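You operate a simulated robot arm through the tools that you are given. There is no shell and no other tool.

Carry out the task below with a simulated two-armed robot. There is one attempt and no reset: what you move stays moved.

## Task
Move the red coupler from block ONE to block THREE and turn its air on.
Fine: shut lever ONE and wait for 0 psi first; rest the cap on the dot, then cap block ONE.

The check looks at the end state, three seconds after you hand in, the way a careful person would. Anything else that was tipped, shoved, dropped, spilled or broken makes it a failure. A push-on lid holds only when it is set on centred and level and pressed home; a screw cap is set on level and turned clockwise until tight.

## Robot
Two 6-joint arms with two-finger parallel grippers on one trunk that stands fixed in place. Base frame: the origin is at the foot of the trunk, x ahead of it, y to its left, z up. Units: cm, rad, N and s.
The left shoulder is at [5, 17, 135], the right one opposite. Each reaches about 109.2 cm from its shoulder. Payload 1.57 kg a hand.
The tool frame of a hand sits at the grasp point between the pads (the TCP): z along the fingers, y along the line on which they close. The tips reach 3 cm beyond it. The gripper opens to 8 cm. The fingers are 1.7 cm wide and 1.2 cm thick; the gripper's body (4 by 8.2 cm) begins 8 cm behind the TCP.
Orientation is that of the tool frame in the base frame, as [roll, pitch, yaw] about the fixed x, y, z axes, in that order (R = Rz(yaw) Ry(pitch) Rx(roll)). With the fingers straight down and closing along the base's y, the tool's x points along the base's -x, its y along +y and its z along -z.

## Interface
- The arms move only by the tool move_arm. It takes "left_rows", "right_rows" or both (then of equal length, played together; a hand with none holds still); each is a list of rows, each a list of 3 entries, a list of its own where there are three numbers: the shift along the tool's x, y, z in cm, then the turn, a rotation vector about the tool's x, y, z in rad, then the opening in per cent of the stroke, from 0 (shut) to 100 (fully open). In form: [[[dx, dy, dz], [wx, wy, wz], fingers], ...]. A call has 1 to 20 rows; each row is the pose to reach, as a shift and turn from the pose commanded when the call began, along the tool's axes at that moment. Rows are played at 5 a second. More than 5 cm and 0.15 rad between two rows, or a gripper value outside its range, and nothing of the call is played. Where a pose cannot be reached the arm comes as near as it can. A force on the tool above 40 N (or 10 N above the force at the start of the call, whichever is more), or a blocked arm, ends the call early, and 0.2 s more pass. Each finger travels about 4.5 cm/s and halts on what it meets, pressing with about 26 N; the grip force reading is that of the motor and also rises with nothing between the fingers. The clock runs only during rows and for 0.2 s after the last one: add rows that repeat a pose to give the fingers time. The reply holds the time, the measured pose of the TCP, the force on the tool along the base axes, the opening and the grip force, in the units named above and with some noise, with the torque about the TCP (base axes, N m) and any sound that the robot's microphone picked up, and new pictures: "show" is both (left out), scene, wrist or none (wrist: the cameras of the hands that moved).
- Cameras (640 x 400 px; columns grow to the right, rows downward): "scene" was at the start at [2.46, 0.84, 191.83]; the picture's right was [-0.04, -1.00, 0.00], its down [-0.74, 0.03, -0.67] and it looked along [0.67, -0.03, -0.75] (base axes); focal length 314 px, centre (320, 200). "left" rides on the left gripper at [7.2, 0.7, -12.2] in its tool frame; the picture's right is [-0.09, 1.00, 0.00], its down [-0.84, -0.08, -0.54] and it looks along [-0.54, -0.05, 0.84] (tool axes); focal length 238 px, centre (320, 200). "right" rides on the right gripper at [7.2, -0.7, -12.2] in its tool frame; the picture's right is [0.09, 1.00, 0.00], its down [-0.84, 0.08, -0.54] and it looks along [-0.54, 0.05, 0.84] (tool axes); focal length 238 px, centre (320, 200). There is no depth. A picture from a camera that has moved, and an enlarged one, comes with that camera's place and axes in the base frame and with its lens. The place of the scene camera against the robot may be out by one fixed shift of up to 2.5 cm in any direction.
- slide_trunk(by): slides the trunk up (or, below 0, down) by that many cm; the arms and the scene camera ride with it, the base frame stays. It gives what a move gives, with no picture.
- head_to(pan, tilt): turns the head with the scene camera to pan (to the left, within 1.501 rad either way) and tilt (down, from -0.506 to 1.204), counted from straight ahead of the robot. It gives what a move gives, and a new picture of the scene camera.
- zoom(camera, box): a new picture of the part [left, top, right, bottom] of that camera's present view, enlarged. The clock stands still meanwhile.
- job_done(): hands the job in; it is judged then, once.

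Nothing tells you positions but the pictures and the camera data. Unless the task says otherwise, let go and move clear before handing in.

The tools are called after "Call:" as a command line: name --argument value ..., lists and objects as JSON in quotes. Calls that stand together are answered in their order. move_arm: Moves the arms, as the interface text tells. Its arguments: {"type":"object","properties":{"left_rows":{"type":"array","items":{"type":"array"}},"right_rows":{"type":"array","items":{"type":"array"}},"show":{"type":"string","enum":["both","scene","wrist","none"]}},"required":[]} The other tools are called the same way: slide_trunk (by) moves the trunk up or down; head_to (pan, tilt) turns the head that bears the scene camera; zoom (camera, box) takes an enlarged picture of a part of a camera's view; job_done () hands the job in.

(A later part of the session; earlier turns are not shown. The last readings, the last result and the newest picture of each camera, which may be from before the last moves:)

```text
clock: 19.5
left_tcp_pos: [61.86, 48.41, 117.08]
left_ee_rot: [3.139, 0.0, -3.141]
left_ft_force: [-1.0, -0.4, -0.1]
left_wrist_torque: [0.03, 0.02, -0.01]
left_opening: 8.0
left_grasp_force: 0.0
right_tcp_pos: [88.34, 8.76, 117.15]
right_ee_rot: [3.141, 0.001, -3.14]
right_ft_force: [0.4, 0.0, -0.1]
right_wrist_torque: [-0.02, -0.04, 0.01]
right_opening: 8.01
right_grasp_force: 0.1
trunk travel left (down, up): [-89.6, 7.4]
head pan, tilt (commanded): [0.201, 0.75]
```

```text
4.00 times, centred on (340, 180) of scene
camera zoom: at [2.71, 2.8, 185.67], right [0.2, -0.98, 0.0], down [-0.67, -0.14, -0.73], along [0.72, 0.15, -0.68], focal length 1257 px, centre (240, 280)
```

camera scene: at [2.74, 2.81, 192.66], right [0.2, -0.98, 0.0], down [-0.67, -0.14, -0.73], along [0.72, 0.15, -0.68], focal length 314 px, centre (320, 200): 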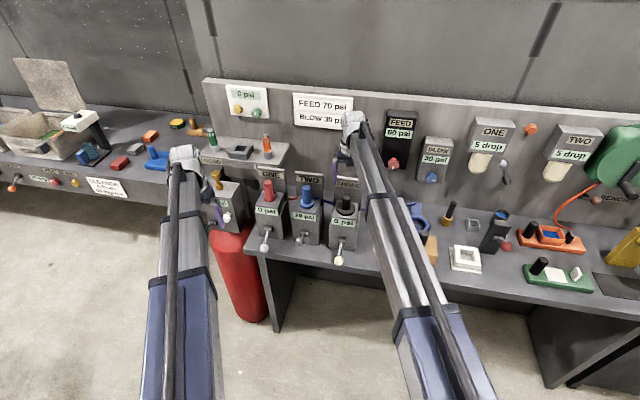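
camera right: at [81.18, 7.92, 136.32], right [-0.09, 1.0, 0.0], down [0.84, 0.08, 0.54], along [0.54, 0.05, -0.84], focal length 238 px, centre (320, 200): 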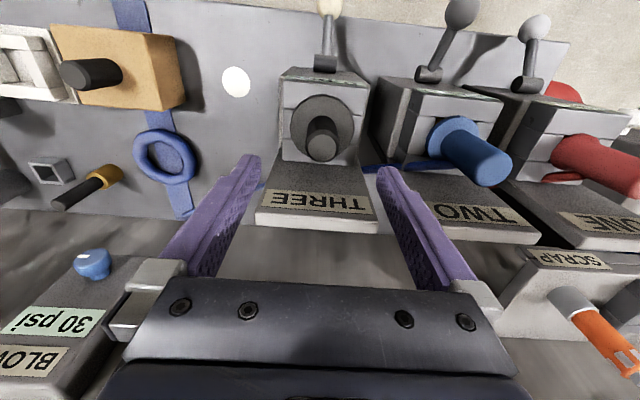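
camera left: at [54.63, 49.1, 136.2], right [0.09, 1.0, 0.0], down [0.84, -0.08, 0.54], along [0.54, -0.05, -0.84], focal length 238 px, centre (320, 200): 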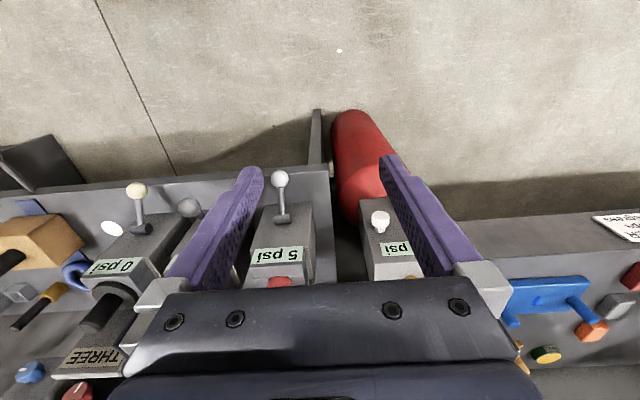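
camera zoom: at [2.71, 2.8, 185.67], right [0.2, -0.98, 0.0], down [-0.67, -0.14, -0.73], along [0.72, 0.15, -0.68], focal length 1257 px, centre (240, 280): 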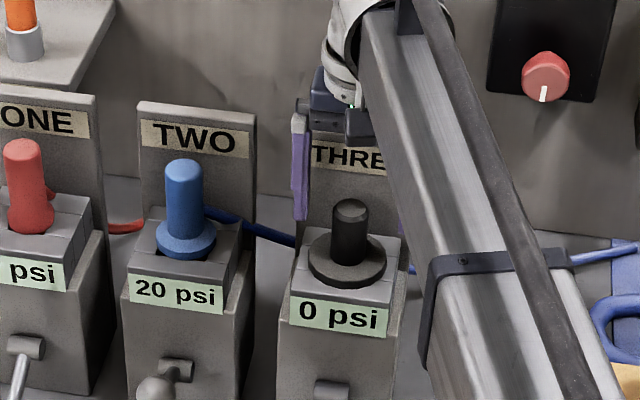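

The fingers straddle the stem nicely (the right arm is at its reach limit at x≈88.4, which is still fine). I'll lower 3 cm more and grip.

Call:
slide_trunk --by -3

Call:
move_arm --right_rows '[[[0, 0, 0], [0, 0, 0], 60], [[0, 0, 0], [0, 0, 0], 45], [[0, 0, 0], [0, 0, 0], 30], [[0, 0, 0], [0, 0, 0], 20], [[0, 0, 0], [0, 0, 0], 20]]' --show "both"

```text
clock: 20.3
left_tcp_pos: [61.91, 48.46, 114.17]
left_ee_rot: [3.139, -0.002, -3.14]
left_ft_force: [-0.2, -0.9, -0.1]
left_wrist_torque: [0.01, 0.04, -0.02]
left_opening: 7.99
left_grasp_force: 0.1
right_tcp_pos: [88.36, 8.78, 114.06]
right_ee_rot: [-3.141, 0.002, 3.141]
right_ft_force: [-0.7, 0.1, -0.1]
right_wrist_torque: [0.02, -0.04, 0.0]
right_opening: 7.99
right_grasp_force: 0.0
trunk travel left (down, up): [-86.6, 10.4]
head pan, tilt (commanded): [0.201, 0.75]
```

```text
clock: 21.5
left_tcp_pos: [61.81, 48.52, 114.08]
left_ee_rot: [3.14, 0.001, -3.141]
left_ft_force: [0.5, -0.5, 0.7]
left_wrist_torque: [0.03, 0.05, -0.01]
left_opening: 7.98
left_grasp_force: 0.1
right_tcp_pos: [88.52, 8.78, 114.1]
right_ee_rot: [3.141, 0.002, 3.141]
right_ft_force: [0.1, 1.4, 0.7]
right_wrist_torque: [-0.01, -0.02, 0.03]
right_opening: 3.07
right_grasp_force: 26.0
trunk travel left (down, up): [-86.6, 10.4]
head pan, tilt (commanded): [0.201, 0.75]
camera scene: at [2.73, 2.83, 182.66], right [0.2, -0.98, 0.0], down [-0.67, -0.14, -0.73], along [0.72, 0.15, -0.68], focal length 314 px, centre (320, 200)
camera right: at [81.16, 7.94, 126.32], right [-0.09, 1.0, 0.0], down [0.84, 0.08, 0.54], along [0.54, 0.05, -0.84], focal length 238 px, centre (320, 200)
```

scene: 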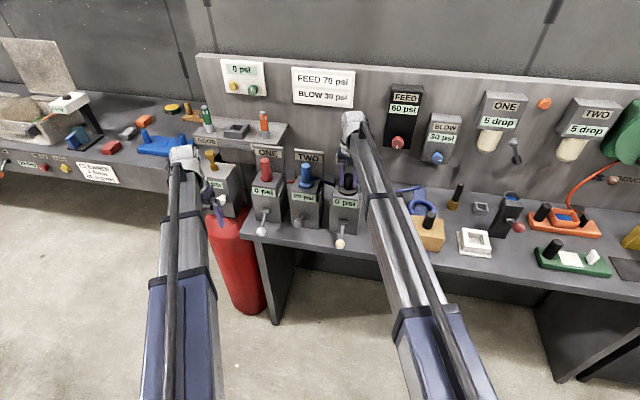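
right: 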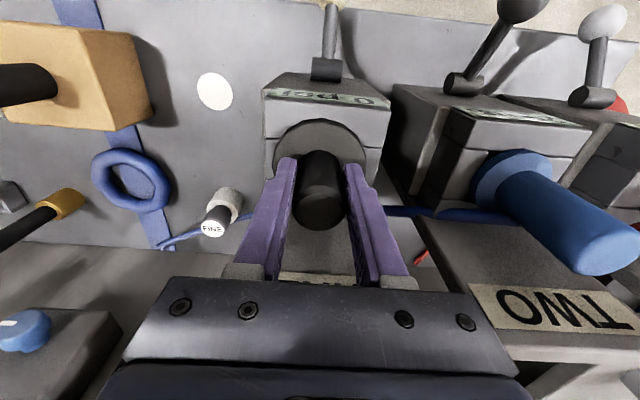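

The right hand holds the cap stem (3.07 cm, 26 N). I'll try a gentle pull upward and watch the force.

Call:
slide_trunk --by 0.5

Call:
zoom --camera "right" --box '[240, 50, 400, 250]'

```text
clock: 22.0
left_tcp_pos: [61.74, 48.33, 114.62]
left_ee_rot: [3.141, 0.001, -3.142]
left_ft_force: [0.1, -0.2, 0.2]
left_wrist_torque: [0.0, 0.02, 0.04]
left_opening: 7.99
left_grasp_force: 0.1
right_tcp_pos: [88.27, 8.69, 114.62]
right_ee_rot: [-3.141, 0.002, -3.14]
right_ft_force: [-0.4, -0.2, -0.6]
right_wrist_torque: [-0.01, -0.01, -0.02]
right_opening: 3.1
right_grasp_force: 26.2
trunk travel left (down, up): [-87.1, 9.9]
head pan, tilt (commanded): [0.201, 0.75]
```

```text
2.00 times, centred on (320, 150) of right
camera zoom: at [81.18, 7.91, 126.82], right [-0.09, 1.0, 0.0], down [0.84, 0.08, 0.54], along [0.54, 0.05, -0.84], focal length 477 px, centre (320, 300)
```

zoom: 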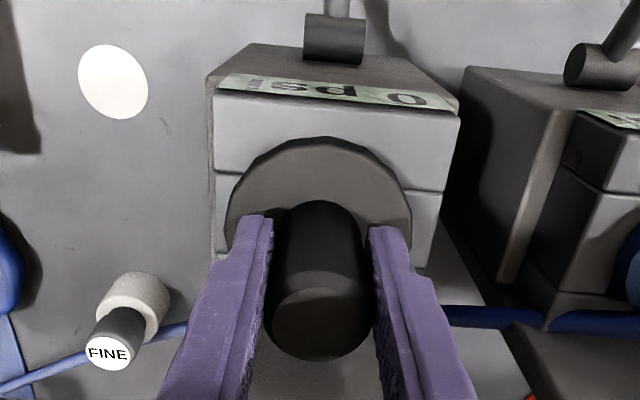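

There's no resistance, so the cap lifts freely. I'll raise further and check that it clears the port.

Call:
slide_trunk --by 4

Call:
zoom --camera "scene" --box '[260, 130, 420, 230]'

Call:
zoom --camera "right" --box '[240, 50, 400, 250]'

```text
clock: 22.9
left_tcp_pos: [61.88, 48.43, 118.59]
left_ee_rot: [3.14, 0.0, 3.141]
left_ft_force: [0.6, 0.7, 0.5]
left_wrist_torque: [0.01, 0.01, -0.02]
left_opening: 7.98
left_grasp_force: 0.0
right_tcp_pos: [88.44, 8.78, 118.56]
right_ee_rot: [3.14, 0.001, -3.139]
right_ft_force: [0.5, -0.2, -0.5]
right_wrist_torque: [0.0, 0.0, 0.0]
right_opening: 3.08
right_grasp_force: 26.5
trunk travel left (down, up): [-91.1, 5.9]
head pan, tilt (commanded): [0.201, 0.75]
```

```text
4.00 times, centred on (340, 180) of scene
camera zoom: at [2.76, 2.82, 187.16], right [0.2, -0.98, 0.0], down [-0.67, -0.14, -0.73], along [0.72, 0.15, -0.68], focal length 1257 px, centre (240, 280)
```

zoom: 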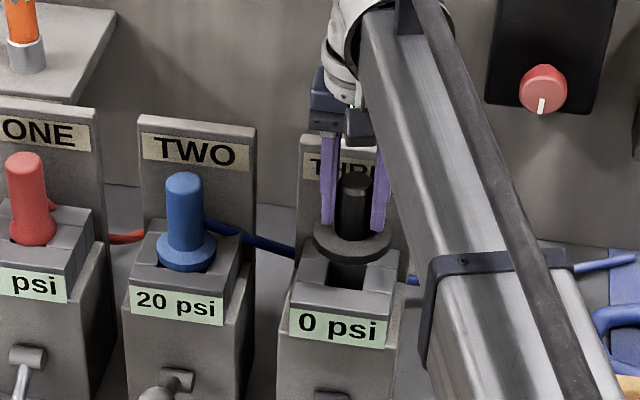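

```text
2.00 times, centred on (320, 150) of right
camera zoom: at [81.19, 7.93, 130.81], right [-0.09, 1.0, 0.0], down [0.84, 0.08, 0.54], along [0.54, 0.05, -0.84], focal length 477 px, centre (320, 300)
```

zoom: 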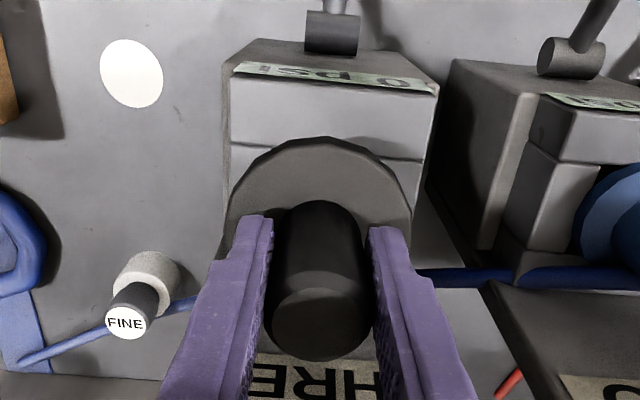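

The cap is rising with a dark plug under its disc. I'll raise it fully to see its underside.

Call:
slide_trunk --by 5.5

Call:
zoom --camera "scene" --box '[280, 150, 400, 225]'

```text
clock: 23.8
left_tcp_pos: [61.85, 48.44, 124.05]
left_ee_rot: [3.14, 0.0, 3.141]
left_ft_force: [-0.2, 0.1, 0.2]
left_wrist_torque: [-0.01, 0.0, -0.03]
left_opening: 8.01
left_grasp_force: 0.0
right_tcp_pos: [88.47, 8.76, 123.93]
right_ee_rot: [3.141, 0.002, 3.14]
right_ft_force: [0.1, -0.7, -1.4]
right_wrist_torque: [-0.01, 0.04, -0.01]
right_opening: 3.08
right_grasp_force: 26.4
trunk travel left (down, up): [-96.6, 0.4]
head pan, tilt (commanded): [0.201, 0.75]
```

```text
5.33 times, centred on (340, 188) of scene
camera zoom: at [2.76, 2.82, 192.66], right [0.2, -0.98, 0.0], down [-0.67, -0.14, -0.73], along [0.72, 0.15, -0.68], focal length 1676 px, centre (213, 267)
```

zoom: 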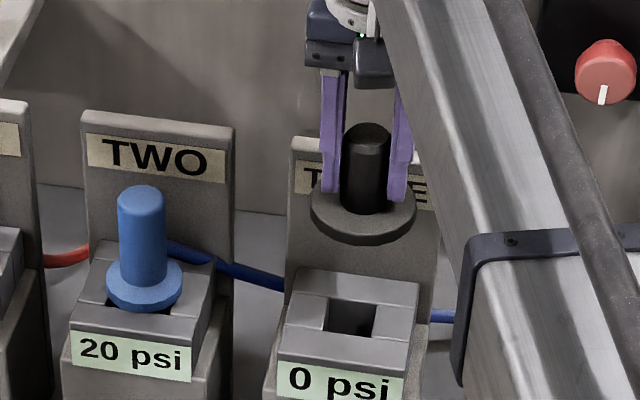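

The cap is clear, showing a square port about 3.4 cm wide. I'll carry it over to the white dot at about (87.75, -6.3).

Call:
move_arm --right_rows '[[[0.4, -3, 0], [0, 0, 0], 20], [[0.65, -6, 0], [0, 0, 0], 20], [[0.65, -9, 0], [0, 0, 0], 20], [[0.65, -12, 0], [0, 0, 0], 20], [[0.65, -14, 0], [0, 0, 0], 20], [[0.65, -15, 0], [0, 0, 0], 20], [[0.65, -15, 0], [0, 0, 0], 20]]' --show "both"

Call:
zoom --camera "right" --box '[160, 20, 480, 270]'

Call:
zoom --camera "scene" --box '[300, 130, 460, 260]'

```text
clock: 25.4
left_tcp_pos: [61.88, 48.47, 123.98]
left_ee_rot: [3.141, -0.001, -3.14]
left_ft_force: [0.0, -0.1, 0.5]
left_wrist_torque: [0.0, 0.02, 0.02]
left_opening: 7.99
left_grasp_force: 0.0
right_tcp_pos: [87.83, -6.21, 124.18]
right_ee_rot: [-3.139, 0.001, -3.142]
right_ft_force: [-0.4, -0.4, -0.8]
right_wrist_torque: [-0.05, 0.01, -0.02]
right_opening: 3.08
right_grasp_force: 25.9
trunk travel left (down, up): [-96.6, 0.4]
head pan, tilt (commanded): [0.201, 0.75]
camera scene: at [2.75, 2.83, 192.66], right [0.2, -0.98, 0.0], down [-0.67, -0.14, -0.73], along [0.72, 0.15, -0.68], focal length 314 px, centre (320, 200)
camera right: at [80.61, -7.1, 136.32], right [-0.09, 1.0, 0.0], down [0.84, 0.08, 0.54], along [0.54, 0.05, -0.84], focal length 238 px, centre (320, 200)
```

scene: 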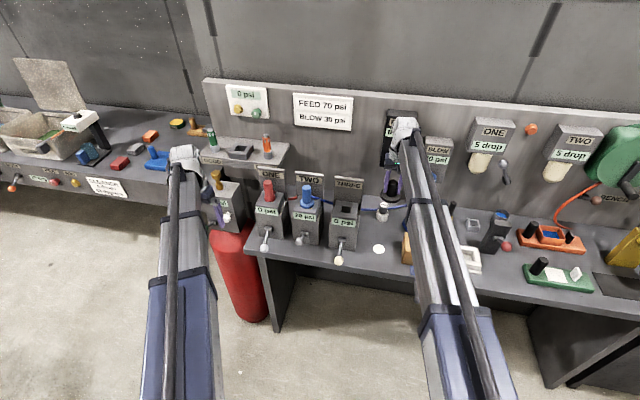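
right: 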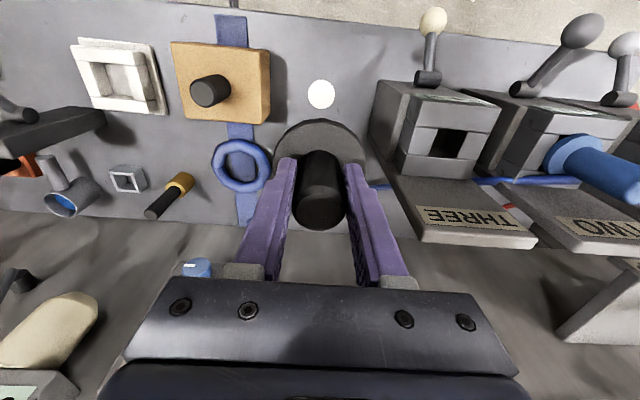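

```text
1.60 times, centred on (320, 145) of right
camera zoom: at [80.61, -7.1, 136.32], right [-0.09, 1.0, 0.0], down [0.84, 0.08, 0.54], along [0.54, 0.05, -0.84], focal length 381 px, centre (320, 288)
```

zoom: 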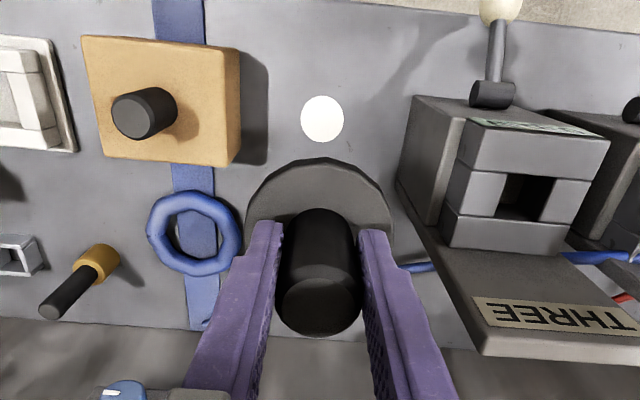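

```text
3.08 times, centred on (380, 195) of scene
camera zoom: at [2.75, 2.83, 192.66], right [0.2, -0.98, 0.0], down [-0.67, -0.14, -0.73], along [0.72, 0.15, -0.68], focal length 967 px, centre (135, 215)
```

zoom: 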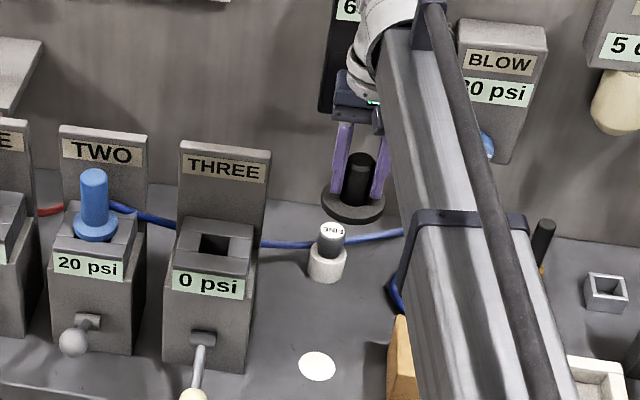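

The dot is at (87.73, -6.28). I'll make a small correction and lower the cap toward it in stages.

Call:
move_arm --right_rows '[[[0.25, 0.1, 0], [0, 0, 0], 20], [[0.25, 0.1, 0], [0, 0, 0], 20]]' --show "none"

Call:
slide_trunk --by -15

Call:
slide_trunk --by -8

Call:
zoom --camera "right" --box '[0, 0, 640, 400]'

Call:
zoom --camera "left" --box '[0, 0, 640, 400]'

Call:
head_to --pan 0.1 --tilt 0.65

```text
clock: 26.0
left_tcp_pos: [61.91, 48.46, 124.26]
left_ee_rot: [3.14, 0.0, -3.142]
left_ft_force: [0.5, -0.2, 0.1]
left_wrist_torque: [0.01, -0.01, -0.04]
left_opening: 8.01
left_grasp_force: 0.0
right_tcp_pos: [87.54, -6.21, 124.03]
right_ee_rot: [-3.141, 0.001, 3.141]
right_ft_force: [0.5, -0.5, -0.5]
right_wrist_torque: [-0.03, -0.01, -0.01]
right_opening: 3.1
right_grasp_force: 26.0
trunk travel left (down, up): [-96.6, 0.4]
head pan, tilt (commanded): [0.201, 0.75]
```

```text
clock: 27.8
left_tcp_pos: [61.79, 48.43, 109.04]
left_ee_rot: [3.139, -0.002, 3.141]
left_ft_force: [-0.4, -0.9, -1.0]
left_wrist_torque: [0.01, -0.03, -0.01]
left_opening: 7.99
left_grasp_force: 0.0
right_tcp_pos: [87.53, -6.02, 109.02]
right_ee_rot: [3.14, 0.003, -3.141]
right_ft_force: [1.2, 0.6, -0.6]
right_wrist_torque: [0.02, 0.01, -0.01]
right_opening: 3.1
right_grasp_force: 26.2
trunk travel left (down, up): [-81.6, 15.4]
head pan, tilt (commanded): [0.201, 0.75]
```

```text
clock: 28.9
left_tcp_pos: [61.9, 48.46, 100.98]
left_ee_rot: [3.14, 0.0, -3.141]
left_ft_force: [0.6, -0.4, -0.3]
left_wrist_torque: [0.01, -0.02, -0.01]
left_opening: 7.99
left_grasp_force: 0.0
right_tcp_pos: [87.54, -6.08, 101.03]
right_ee_rot: [3.142, 0.001, 3.141]
right_ft_force: [-0.3, -0.7, -0.3]
right_wrist_torque: [0.01, 0.01, 0.0]
right_opening: 3.09
right_grasp_force: 25.4
trunk travel left (down, up): [-73.6, 23.4]
head pan, tilt (commanded): [0.201, 0.75]
```

```text
1.00 times, centred on (320, 200) of right (not enlarged: the box is as wide or as high as the picture)
camera zoom: at [80.31, -6.99, 113.33], right [-0.09, 1.0, 0.0], down [0.84, 0.08, 0.54], along [0.54, 0.05, -0.84], focal length 238 px, centre (320, 200)
```

zoom: 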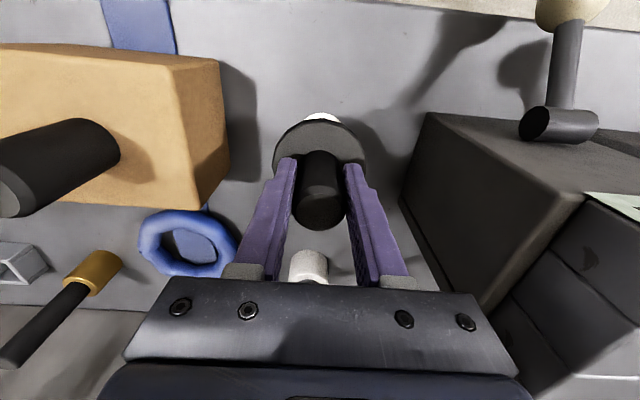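

```text
1.00 times, centred on (320, 200) of left (not enlarged: the box is as wide or as high as the picture)
camera zoom: at [54.59, 49.03, 113.25], right [0.09, 1.0, 0.0], down [0.84, -0.08, 0.54], along [0.54, -0.05, -0.84], focal length 238 px, centre (320, 200)
```

zoom: 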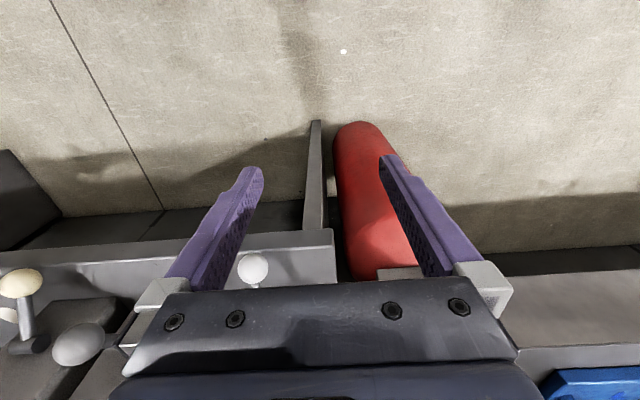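

```text
clock: 29.6
left_tcp_pos: [61.94, 48.4, 101.01]
left_ee_rot: [3.141, 0.0, -3.141]
left_ft_force: [0.1, -0.1, -0.3]
left_wrist_torque: [0.04, 0.04, 0.0]
left_opening: 8.0
left_grasp_force: 0.1
right_tcp_pos: [87.55, -6.16, 101.0]
right_ee_rot: [-3.141, 0.003, -3.141]
right_ft_force: [1.3, 0.6, -0.2]
right_wrist_torque: [-0.01, -0.01, 0.03]
right_opening: 3.09
right_grasp_force: 26.0
trunk travel left (down, up): [-73.6, 23.4]
head pan, tilt (commanded): [0.099, 0.649]
camera scene: at [3.26, 2.02, 170.52], right [0.1, -0.99, 0.0], down [-0.6, -0.06, -0.8], along [0.79, 0.08, -0.6], focal length 314 px, centre (320, 200)
```

scene: 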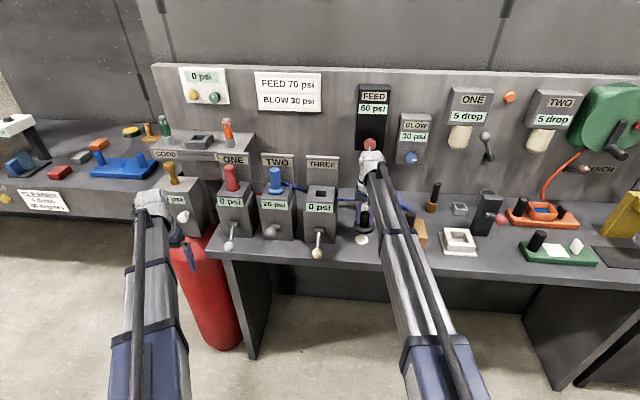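

Everything is clear on both sides. I'll keep lowering, with small steps at the end, until contact.

Call:
slide_trunk --by -3.5

Call:
zoom --camera "scene" --box '[320, 150, 420, 250]'

Call:
zoom --camera "right" --box '[240, 80, 400, 250]'

```text
clock: 30.4
left_tcp_pos: [61.86, 48.4, 97.64]
left_ee_rot: [3.141, 0.0, -3.141]
left_ft_force: [0.4, -0.1, 0.2]
left_wrist_torque: [-0.02, 0.04, 0.0]
left_opening: 7.98
left_grasp_force: 0.0
right_tcp_pos: [87.55, -6.11, 97.46]
right_ee_rot: [-3.141, 0.002, -3.141]
right_ft_force: [0.1, 0.7, -0.6]
right_wrist_torque: [0.04, 0.0, 0.01]
right_opening: 3.08
right_grasp_force: 26.4
trunk travel left (down, up): [-70.1, 26.9]
head pan, tilt (commanded): [0.099, 0.649]
```

```text
4.00 times, centred on (370, 200) of scene
camera zoom: at [3.24, 2.01, 167.02], right [0.1, -1.0, 0.0], down [-0.6, -0.06, -0.8], along [0.79, 0.08, -0.6], focal length 1257 px, centre (120, 200)
```

zoom: 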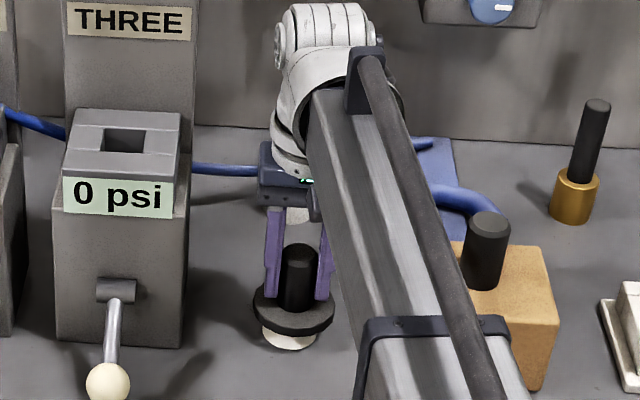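

```text
2.35 times, centred on (320, 165) of right
camera zoom: at [80.32, -6.99, 109.83], right [-0.09, 1.0, 0.0], down [0.84, 0.08, 0.54], along [0.54, 0.05, -0.84], focal length 561 px, centre (320, 282)
```

zoom: 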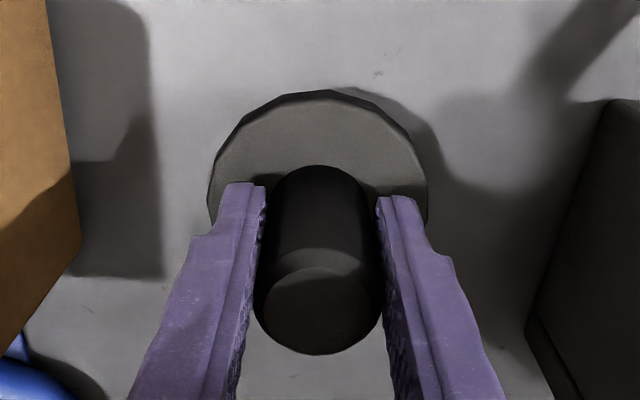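

The disc is about 2 cm above the dot. I'll step down carefully.

Call:
slide_trunk --by -1.2

Call:
slide_trunk --by -0.3

Call:
zoom --camera "scene" --box '[340, 180, 420, 230]'

```text
clock: 31.0
left_tcp_pos: [61.89, 48.47, 96.39]
left_ee_rot: [3.139, 0.0, -3.141]
left_ft_force: [0.8, 0.4, 0.3]
left_wrist_torque: [-0.01, -0.03, -0.04]
left_opening: 8.01
left_grasp_force: 0.1
right_tcp_pos: [87.53, -6.19, 96.4]
right_ee_rot: [-3.14, 0.002, -3.14]
right_ft_force: [-0.3, -0.5, -0.4]
right_wrist_torque: [-0.01, -0.04, -0.01]
right_opening: 3.05
right_grasp_force: 26.1
trunk travel left (down, up): [-68.9, 28.1]
head pan, tilt (commanded): [0.099, 0.649]
```

```text
clock: 31.5
left_tcp_pos: [61.78, 48.43, 96.03]
left_ee_rot: [3.139, 0.0, 3.141]
left_ft_force: [-0.7, -0.4, -0.2]
left_wrist_torque: [0.02, -0.02, 0.01]
left_opening: 7.97
left_grasp_force: 0.0
right_tcp_pos: [87.56, -6.1, 96.09]
right_ee_rot: [3.141, 0.001, -3.141]
right_ft_force: [0.4, 0.0, -0.7]
right_wrist_torque: [0.01, -0.04, 0.01]
right_opening: 3.09
right_grasp_force: 25.9
trunk travel left (down, up): [-68.6, 28.4]
head pan, tilt (commanded): [0.099, 0.649]
```

```text
8.00 times, centred on (380, 205) of scene
camera zoom: at [3.25, 2.01, 165.52], right [0.1, -1.0, 0.0], down [-0.6, -0.06, -0.8], along [0.79, 0.08, -0.6], focal length 2513 px, centre (-160, 160)
```

zoom: 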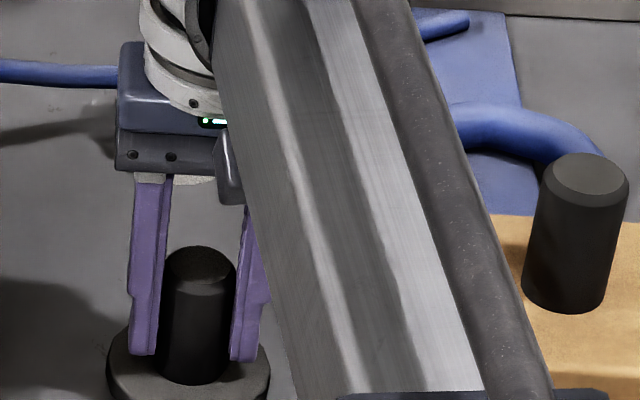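

No contact yet at TCP z≈96.1. I'll continue in 0.3 cm steps.

Call:
slide_trunk --by -0.3

Call:
slide_trunk --by -0.2

Call:
zoom --camera "scene" --box '[340, 190, 420, 240]'

```text
clock: 32.0
left_tcp_pos: [61.84, 48.33, 95.78]
left_ee_rot: [3.14, -0.001, -3.141]
left_ft_force: [0.1, 0.2, 0.5]
left_wrist_torque: [0.02, 0.0, -0.02]
left_opening: 8.0
left_grasp_force: 0.0
right_tcp_pos: [87.46, -6.22, 95.81]
right_ee_rot: [3.141, 0.0, 3.141]
right_ft_force: [0.2, -0.4, -0.1]
right_wrist_torque: [-0.02, -0.02, 0.01]
right_opening: 3.05
right_grasp_force: 25.9
trunk travel left (down, up): [-68.3, 28.7]
head pan, tilt (commanded): [0.099, 0.649]
```

```text
clock: 32.5
left_tcp_pos: [61.85, 48.33, 95.58]
left_ee_rot: [3.14, 0.0, -3.141]
left_ft_force: [-0.1, 0.5, 0.4]
left_wrist_torque: [0.0, 0.0, 0.01]
left_opening: 8.01
left_grasp_force: 0.1
right_tcp_pos: [87.66, -6.17, 95.58]
right_ee_rot: [3.141, 0.003, 3.141]
right_ft_force: [-0.3, 1.2, -1.1]
right_wrist_torque: [0.02, -0.01, -0.04]
right_opening: 3.1
right_grasp_force: 25.4
trunk travel left (down, up): [-68.1, 28.9]
head pan, tilt (commanded): [0.099, 0.649]
```

```text
8.00 times, centred on (380, 215) of scene
camera zoom: at [3.25, 2.02, 165.02], right [0.1, -1.0, 0.0], down [-0.6, -0.06, -0.8], along [0.79, 0.08, -0.6], focal length 2513 px, centre (-160, 80)
```

zoom: 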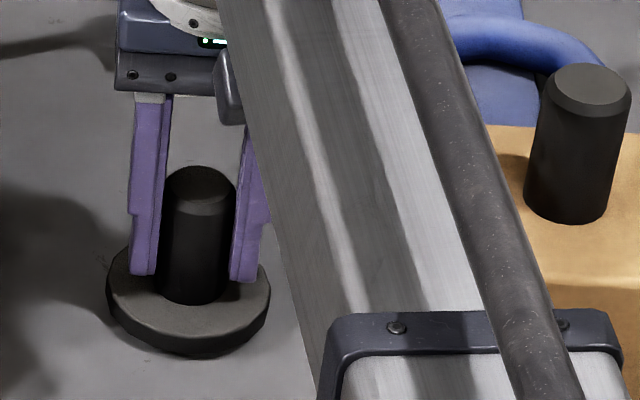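

Nearly there, so I'll go down in 0.2 cm steps until the force shows contact.

Call:
slide_trunk --by -0.2

Call:
slide_trunk --by -0.15

```text
clock: 33.1
left_tcp_pos: [61.82, 48.43, 95.46]
left_ee_rot: [3.14, 0.0, 3.141]
left_ft_force: [1.1, 0.3, 0.0]
left_wrist_torque: [0.04, 0.02, -0.02]
left_opening: 8.0
left_grasp_force: 0.0
right_tcp_pos: [87.57, -6.19, 95.41]
right_ee_rot: [-3.141, 0.003, 3.141]
right_ft_force: [-0.3, 0.3, -0.3]
right_wrist_torque: [0.03, -0.05, 0.0]
right_opening: 3.1
right_grasp_force: 26.2
trunk travel left (down, up): [-67.9, 29.1]
head pan, tilt (commanded): [0.099, 0.649]
```

```text
clock: 33.6
left_tcp_pos: [61.88, 48.43, 95.2]
left_ee_rot: [3.14, 0.0, 3.141]
left_ft_force: [0.0, 0.4, -0.9]
left_wrist_torque: [-0.02, 0.0, -0.03]
left_opening: 7.97
left_grasp_force: 0.1
right_tcp_pos: [87.57, -6.16, 95.25]
right_ee_rot: [-3.141, 0.002, -3.141]
right_ft_force: [-0.2, -0.1, -0.4]
right_wrist_torque: [-0.01, 0.05, -0.01]
right_opening: 3.09
right_grasp_force: 25.9
trunk travel left (down, up): [-67.7, 29.3]
head pan, tilt (commanded): [0.099, 0.649]
```

Call:
zoom --camera "scene" --box '[340, 200, 390, 240]'

Call:
slide_trunk --by -0.15

Call:
slide_trunk --by -0.15

```text
10.00 times, centred on (365, 220) of scene
camera zoom: at [3.25, 2.02, 164.67], right [0.1, -1.0, 0.0], down [-0.6, -0.06, -0.8], along [0.79, 0.08, -0.6], focal length 3142 px, centre (-130, 0)
```

zoom: 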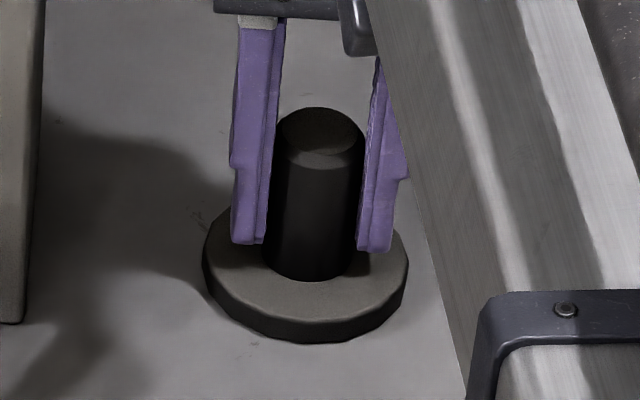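

```text
clock: 34.1
left_tcp_pos: [61.83, 48.58, 95.11]
left_ee_rot: [3.14, 0.001, 3.14]
left_ft_force: [-0.8, 0.6, -0.2]
left_wrist_torque: [-0.03, -0.03, 0.0]
left_opening: 7.99
left_grasp_force: 0.1
right_tcp_pos: [87.63, -6.2, 95.13]
right_ee_rot: [3.141, 0.001, 3.141]
right_ft_force: [0.7, 0.1, 0.7]
right_wrist_torque: [-0.02, -0.07, 0.03]
right_opening: 3.09
right_grasp_force: 25.8
trunk travel left (down, up): [-67.6, 29.4]
head pan, tilt (commanded): [0.099, 0.649]
```

```text
clock: 34.6
left_tcp_pos: [61.85, 48.38, 94.91]
left_ee_rot: [3.141, 0.002, -3.14]
left_ft_force: [0.2, 0.2, 0.6]
left_wrist_torque: [0.02, 0.03, 0.0]
left_opening: 8.01
left_grasp_force: 0.0
right_tcp_pos: [87.47, -6.17, 94.97]
right_ee_rot: [-3.141, 0.006, -3.14]
right_ft_force: [6.9, 0.3, 21.0]
right_wrist_torque: [-0.04, -0.11, 0.02]
right_opening: 3.07
right_grasp_force: 25.7
trunk travel left (down, up): [-67.4, 29.6]
head pan, tilt (commanded): [0.099, 0.649]
```

Contact, with the cap resting on the dot (21 N). I'll relieve the pressure slightly, release, and check.

Call:
slide_trunk --by 0.12

Call:
move_arm --right_rows '[[[0, 0, 0], [0, 0, 0], 50], [[0, 0, 0], [0, 0, 0], 70], [[0, 0, 0], [0, 0, 0], 75], [[0, 0, 0], [0, 0, 0], 75]]' --show "wrist"

Call:
slide_trunk --by 4

Call:
zoom --camera "right" --box '[160, 50, 480, 270]'

Call:
zoom --camera "scene" --box '[320, 160, 420, 240]'

```text
clock: 35.1
left_tcp_pos: [61.76, 48.38, 95.12]
left_ee_rot: [3.139, 0.001, -3.14]
left_ft_force: [-0.2, -0.8, -0.8]
left_wrist_torque: [-0.01, -0.05, 0.01]
left_opening: 8.0
left_grasp_force: 0.1
right_tcp_pos: [87.49, -6.28, 95.11]
right_ee_rot: [-3.14, 0.003, 3.141]
right_ft_force: [5.0, 0.1, 9.5]
right_wrist_torque: [-0.04, -0.27, -0.03]
right_opening: 3.06
right_grasp_force: 25.8
trunk travel left (down, up): [-67.6, 29.4]
head pan, tilt (commanded): [0.099, 0.649]
```

```text
clock: 36.1
left_tcp_pos: [61.83, 48.4, 95.02]
left_ee_rot: [3.139, 0.0, -3.14]
left_ft_force: [-0.6, 0.2, 0.0]
left_wrist_torque: [0.01, -0.01, 0.0]
left_opening: 7.98
left_grasp_force: 0.1
right_tcp_pos: [87.53, -6.16, 95.05]
right_ee_rot: [3.141, 0.002, 3.141]
right_ft_force: [-0.7, -0.6, 0.0]
right_wrist_torque: [0.01, 0.01, 0.0]
right_opening: 5.99
right_grasp_force: 0.1
trunk travel left (down, up): [-67.6, 29.4]
head pan, tilt (commanded): [0.099, 0.649]
camera right: at [80.32, -6.99, 107.29], right [-0.09, 1.0, 0.0], down [0.84, 0.08, 0.54], along [0.54, 0.05, -0.84], focal length 238 px, centre (320, 200)
```

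right: 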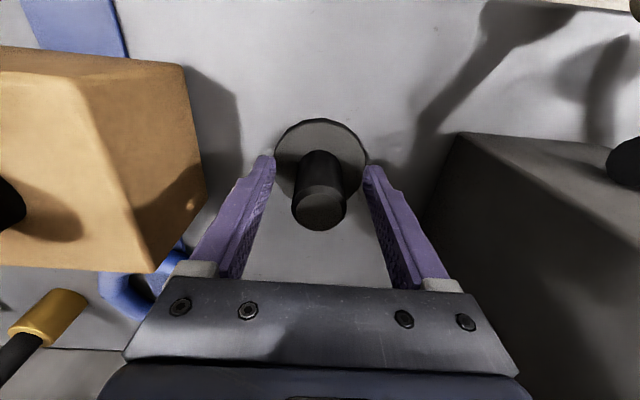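

```text
clock: 36.9
left_tcp_pos: [61.96, 48.4, 98.97]
left_ee_rot: [3.139, 0.001, -3.141]
left_ft_force: [0.2, 0.4, -1.0]
left_wrist_torque: [-0.01, -0.01, 0.02]
left_opening: 7.97
left_grasp_force: 0.1
right_tcp_pos: [87.6, -6.13, 99.1]
right_ee_rot: [-3.142, 0.002, 3.141]
right_ft_force: [-0.6, -0.4, -0.6]
right_wrist_torque: [0.01, -0.02, 0.02]
right_opening: 6.03
right_grasp_force: 0.1
trunk travel left (down, up): [-71.6, 25.4]
head pan, tilt (commanded): [0.099, 0.649]
```

```text
1.82 times, centred on (320, 160) of right
camera zoom: at [80.33, -6.98, 111.28], right [-0.09, 1.0, 0.0], down [0.84, 0.08, 0.54], along [0.54, 0.05, -0.84], focal length 433 px, centre (320, 273)
```

zoom: 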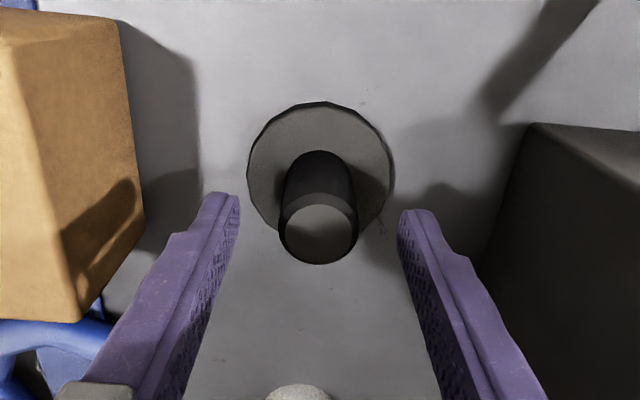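

```text
5.00 times, centred on (370, 200) of scene
camera zoom: at [3.27, 2.02, 168.49], right [0.1, -1.0, 0.0], down [-0.6, -0.06, -0.8], along [0.79, 0.08, -0.6], focal length 1571 px, centre (70, 200)
```

zoom: 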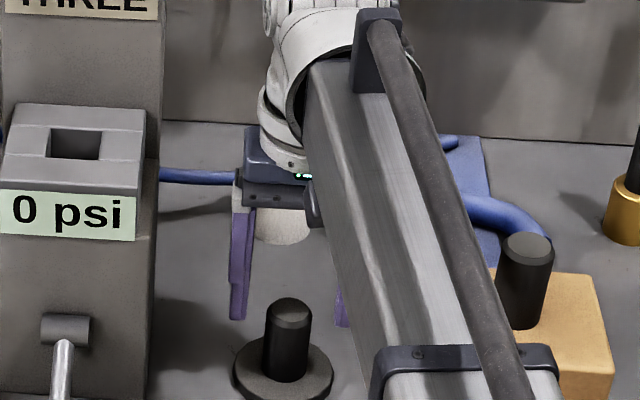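

The cap stands upright on the dot. I'll raise the trunk, back the right hand out of the way, and bring the left hand over the red coupler for a look.

Call:
slide_trunk --by 25

Call:
move_arm --right_rows '[[[4, -2.5, 0], [0, 0, 0], 100], [[8, -5, 0], [0, 0, 0], 100], [[12, -7.5, 0], [0, 0, 0], 100], [[16, -10, 0], [0, 0, 0], 100], [[20, -13, 0], [0, 0, 0], 100], [[24, -16, 0], [0, 0, 0], 100], [[28, -19, 0], [0, 0, 0], 100], [[30, -22, 0], [0, 0, 0], 100]]' --left_rows '[[[-2, -1.5, 0], [0, 0, 0], 100], [[-4, -3, 0], [0, 0, 0], 100], [[-6, -4.5, 0], [0, 0, 0], 100], [[-8, -6, 0], [0, 0, 0], 100], [[-10, -7.5, 0], [0, 0, 0], 100], [[-12, -9, 0], [0, 0, 0], 100], [[-14, -9.5, 0], [0, 0, 0], 100], [[-16, -9.5, 0], [0, 0, 0], 100]]' --show "both"

```text
clock: 39.5
left_tcp_pos: [61.81, 48.44, 124.01]
left_ee_rot: [3.141, 0.001, -3.142]
left_ft_force: [0.1, 0.0, -0.2]
left_wrist_torque: [0.0, -0.01, -0.03]
left_opening: 8.02
left_grasp_force: 0.0
right_tcp_pos: [87.49, -6.02, 124.08]
right_ee_rot: [3.141, 0.001, 3.141]
right_ft_force: [0.3, -0.5, -0.3]
right_wrist_torque: [0.01, -0.03, 0.03]
right_opening: 6.02
right_grasp_force: 0.0
trunk travel left (down, up): [-96.6, 0.4]
head pan, tilt (commanded): [0.099, 0.649]
```

```text
clock: 41.3
left_tcp_pos: [77.78, 39.08, 124.1]
left_ee_rot: [3.14, -0.002, -3.14]
left_ft_force: [0.9, 0.3, -0.3]
left_wrist_torque: [-0.01, 0.04, -0.01]
left_opening: 7.99
left_grasp_force: 0.0
right_tcp_pos: [57.53, -28.19, 123.93]
right_ee_rot: [3.141, 0.0, 3.141]
right_ft_force: [-0.4, 0.6, 0.5]
right_wrist_torque: [0.03, 0.01, 0.0]
right_opening: 7.98
right_grasp_force: 0.1
trunk travel left (down, up): [-96.6, 0.4]
head pan, tilt (commanded): [0.099, 0.649]
camera scene: at [3.3, 1.93, 193.49], right [0.1, -0.99, 0.0], down [-0.6, -0.06, -0.8], along [0.79, 0.08, -0.6], focal length 314 px, centre (320, 200)
camera right: at [50.36, -28.98, 136.27], right [-0.09, 1.0, 0.0], down [0.84, 0.08, 0.54], along [0.54, 0.05, -0.84], focal length 238 px, centre (320, 200)
camera left: at [70.63, 39.64, 136.21], right [0.09, 1.0, 0.0], down [0.84, -0.08, 0.54], along [0.54, -0.05, -0.84], focal length 238 px, centre (320, 200)
```

scene: 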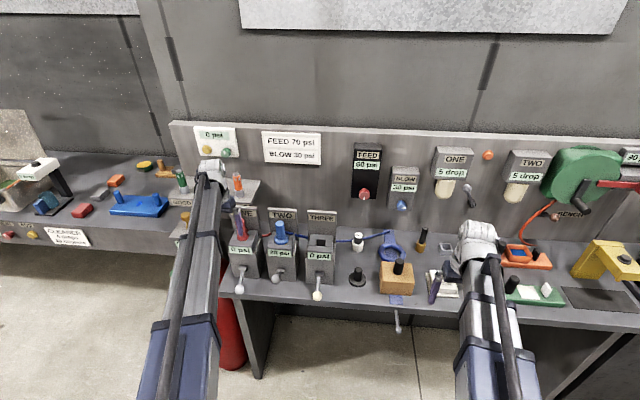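
right: 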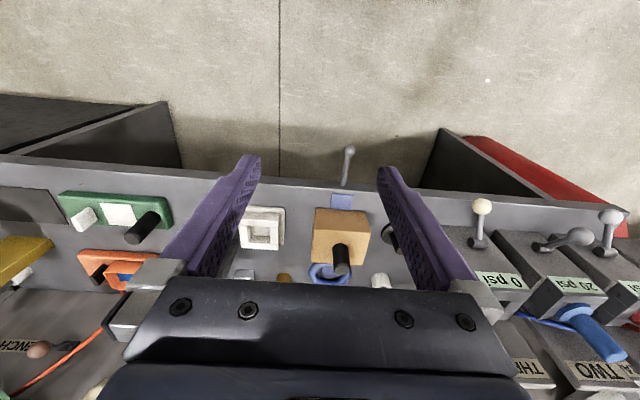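
left: 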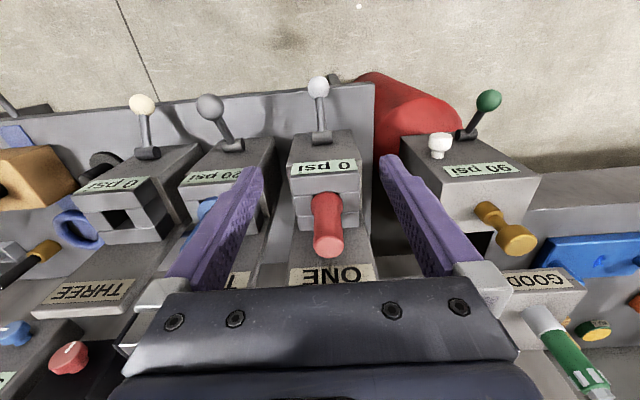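

Now for a close look at the red coupler from the left hand camera, and at the open port on THREE.

Call:
zoom --camera "left" --box '[240, 120, 400, 290]'

Call:
zoom --camera "left" --box '[40, 120, 240, 290]'

Call:
zoom --camera "scene" --box '[210, 200, 370, 300]'

```text
2.35 times, centred on (320, 205) of left
camera zoom: at [70.63, 39.64, 136.21], right [0.09, 1.0, 0.0], down [0.84, -0.08, 0.54], along [0.54, -0.05, -0.84], focal length 561 px, centre (320, 188)
```

zoom: 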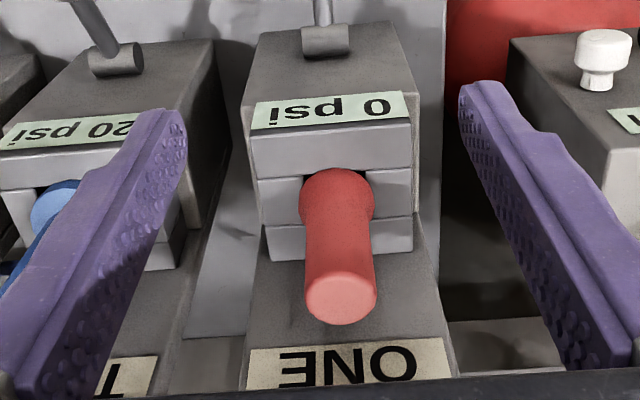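

```text
2.35 times, centred on (140, 205) of left
camera zoom: at [70.63, 39.64, 136.21], right [0.09, 1.0, 0.0], down [0.84, -0.08, 0.54], along [0.54, -0.05, -0.84], focal length 561 px, centre (744, 188)
```

zoom: 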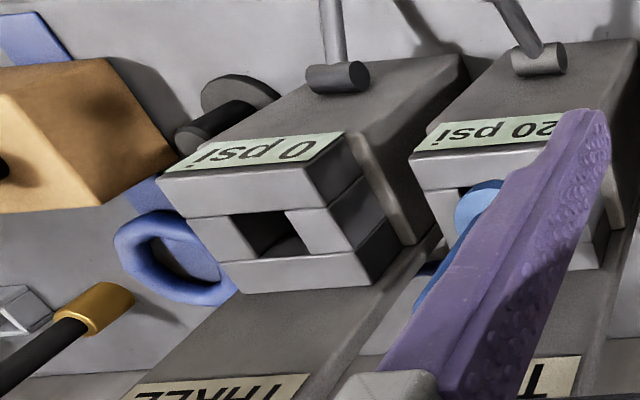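

```text
4.00 times, centred on (290, 250) of scene
camera zoom: at [3.3, 1.93, 193.49], right [0.1, -0.99, 0.0], down [-0.6, -0.06, -0.8], along [0.79, 0.08, -0.6], focal length 1257 px, centre (440, 0)
```

zoom: 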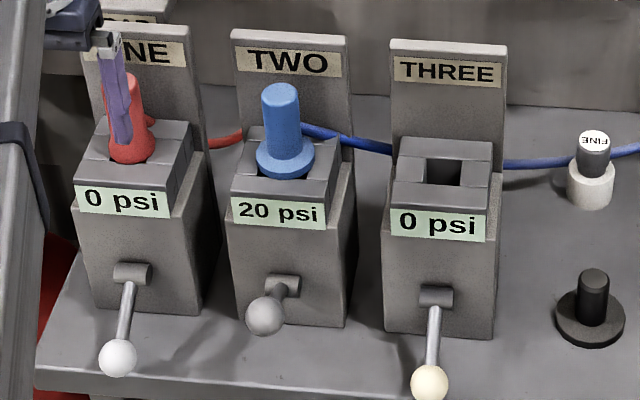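

The red coupler's axis is at about (88.5, 38.9) with its top near z≈117.8. The THREE port is at about (88.6, 8.9). I'll move the left hand over the coupler.

Call:
move_arm --left_rows '[[[-3, 0, 0], [0, 0, 0], 100], [[-6, 0, 0], [0, 0, 0], 100], [[-9, 0, 0], [0, 0, 0], 100], [[-10.7, 0, 0], [0, 0, 0], 100], [[-10.7, 0, 0], [0, 0, 0], 100]]' --show "both"

Call:
zoom --camera "left" --box '[200, 40, 440, 260]'

```text
clock: 42.5
left_tcp_pos: [88.49, 38.99, 124.09]
left_ee_rot: [3.14, 0.001, -3.141]
left_ft_force: [0.0, -0.8, 0.5]
left_wrist_torque: [-0.02, -0.02, -0.01]
left_opening: 8.01
left_grasp_force: 0.1
right_tcp_pos: [57.5, -28.01, 124.14]
right_ee_rot: [3.141, 0.004, -3.141]
right_ft_force: [0.5, 0.0, 0.4]
right_wrist_torque: [-0.05, 0.02, -0.02]
right_opening: 7.99
right_grasp_force: 0.0
trunk travel left (down, up): [-96.6, 0.4]
head pan, tilt (commanded): [0.099, 0.649]
camera scene: at [3.2, 2.03, 193.49], right [0.1, -1.0, 0.0], down [-0.6, -0.06, -0.8], along [0.79, 0.08, -0.6], focal length 314 px, centre (320, 200)
camera left: at [81.31, 39.64, 136.22], right [0.09, 1.0, 0.0], down [0.84, -0.08, 0.54], along [0.54, -0.05, -0.84], focal length 238 px, centre (320, 200)
```

scene: 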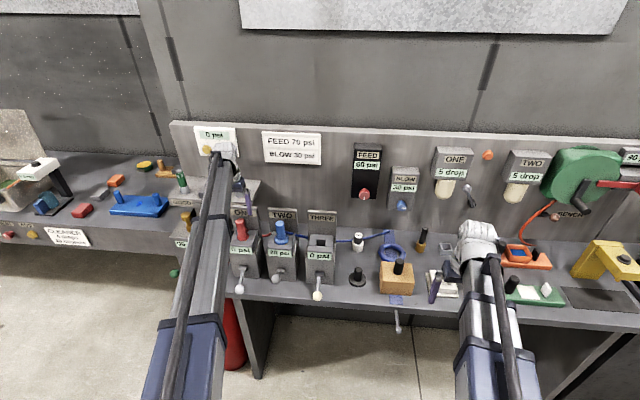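
left: 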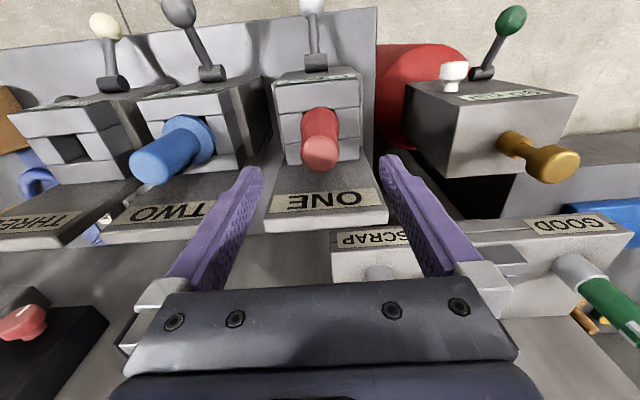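

```text
1.82 times, centred on (320, 150) of left
camera zoom: at [81.31, 39.64, 136.22], right [0.09, 1.0, 0.0], down [0.84, -0.08, 0.54], along [0.54, -0.05, -0.84], focal length 433 px, centre (320, 291)
```

zoom: 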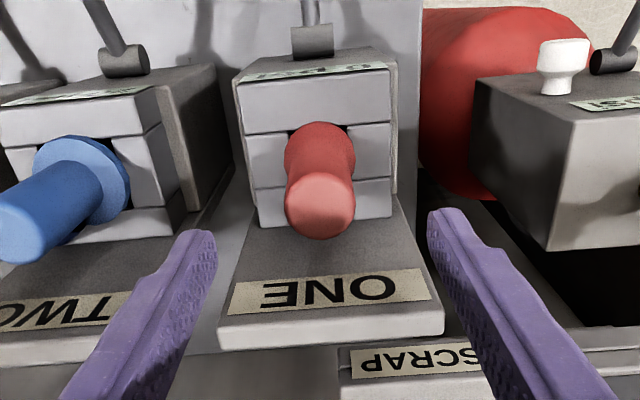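

The coupler is well aligned at (88.57, 38.98). I'll lower onto it and grip.

Call:
slide_trunk --by -5

Call:
zoom --camera "left" --box '[200, 40, 440, 260]'

Call:
slide_trunk --by -3.7

Call:
zoom --camera "left" --box '[200, 40, 440, 260]'

```text
clock: 43.4
left_tcp_pos: [88.55, 39.07, 119.07]
left_ee_rot: [3.14, 0.0, -3.141]
left_ft_force: [0.0, 0.8, -0.4]
left_wrist_torque: [-0.03, -0.02, 0.04]
left_opening: 8.01
left_grasp_force: 0.1
right_tcp_pos: [57.59, -28.18, 119.03]
right_ee_rot: [3.14, 0.002, 3.141]
right_ft_force: [0.1, 0.1, -0.3]
right_wrist_torque: [0.02, 0.01, 0.0]
right_opening: 7.99
right_grasp_force: 0.1
trunk travel left (down, up): [-91.6, 5.4]
head pan, tilt (commanded): [0.099, 0.649]
```

```text
1.82 times, centred on (320, 150) of left
camera zoom: at [81.32, 39.64, 131.22], right [0.09, 1.0, 0.0], down [0.84, -0.08, 0.54], along [0.54, -0.05, -0.84], focal length 433 px, centre (320, 291)
```

zoom: 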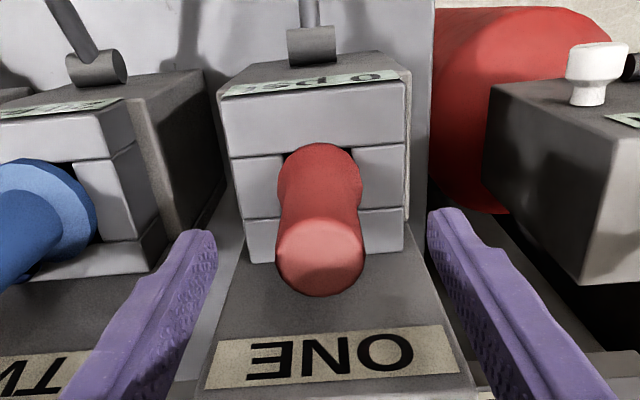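

```text
clock: 44.2
left_tcp_pos: [88.47, 38.99, 115.43]
left_ee_rot: [3.141, 0.0, -3.14]
left_ft_force: [0.0, -0.4, -0.6]
left_wrist_torque: [-0.01, -0.02, -0.02]
left_opening: 7.99
left_grasp_force: 0.0
right_tcp_pos: [57.61, -28.1, 115.35]
right_ee_rot: [-3.14, 0.002, 3.141]
right_ft_force: [-0.4, -0.6, -0.7]
right_wrist_torque: [0.02, -0.01, 0.01]
right_opening: 8.0
right_grasp_force: 0.0
trunk travel left (down, up): [-87.9, 9.1]
head pan, tilt (commanded): [0.099, 0.649]
```

```text
1.82 times, centred on (320, 150) of left
camera zoom: at [81.32, 39.64, 127.52], right [0.09, 1.0, 0.0], down [0.84, -0.08, 0.54], along [0.54, -0.05, -0.84], focal length 433 px, centre (320, 291)
```

zoom: 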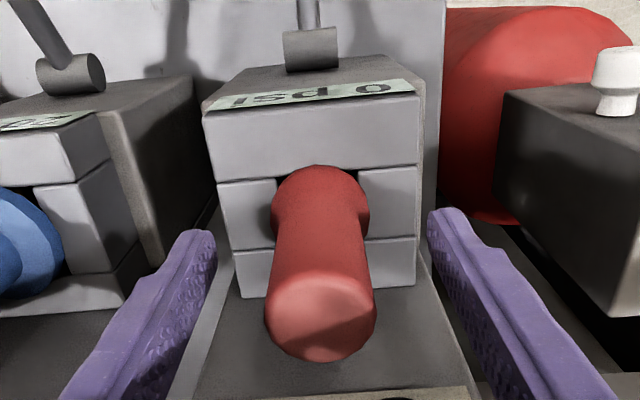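

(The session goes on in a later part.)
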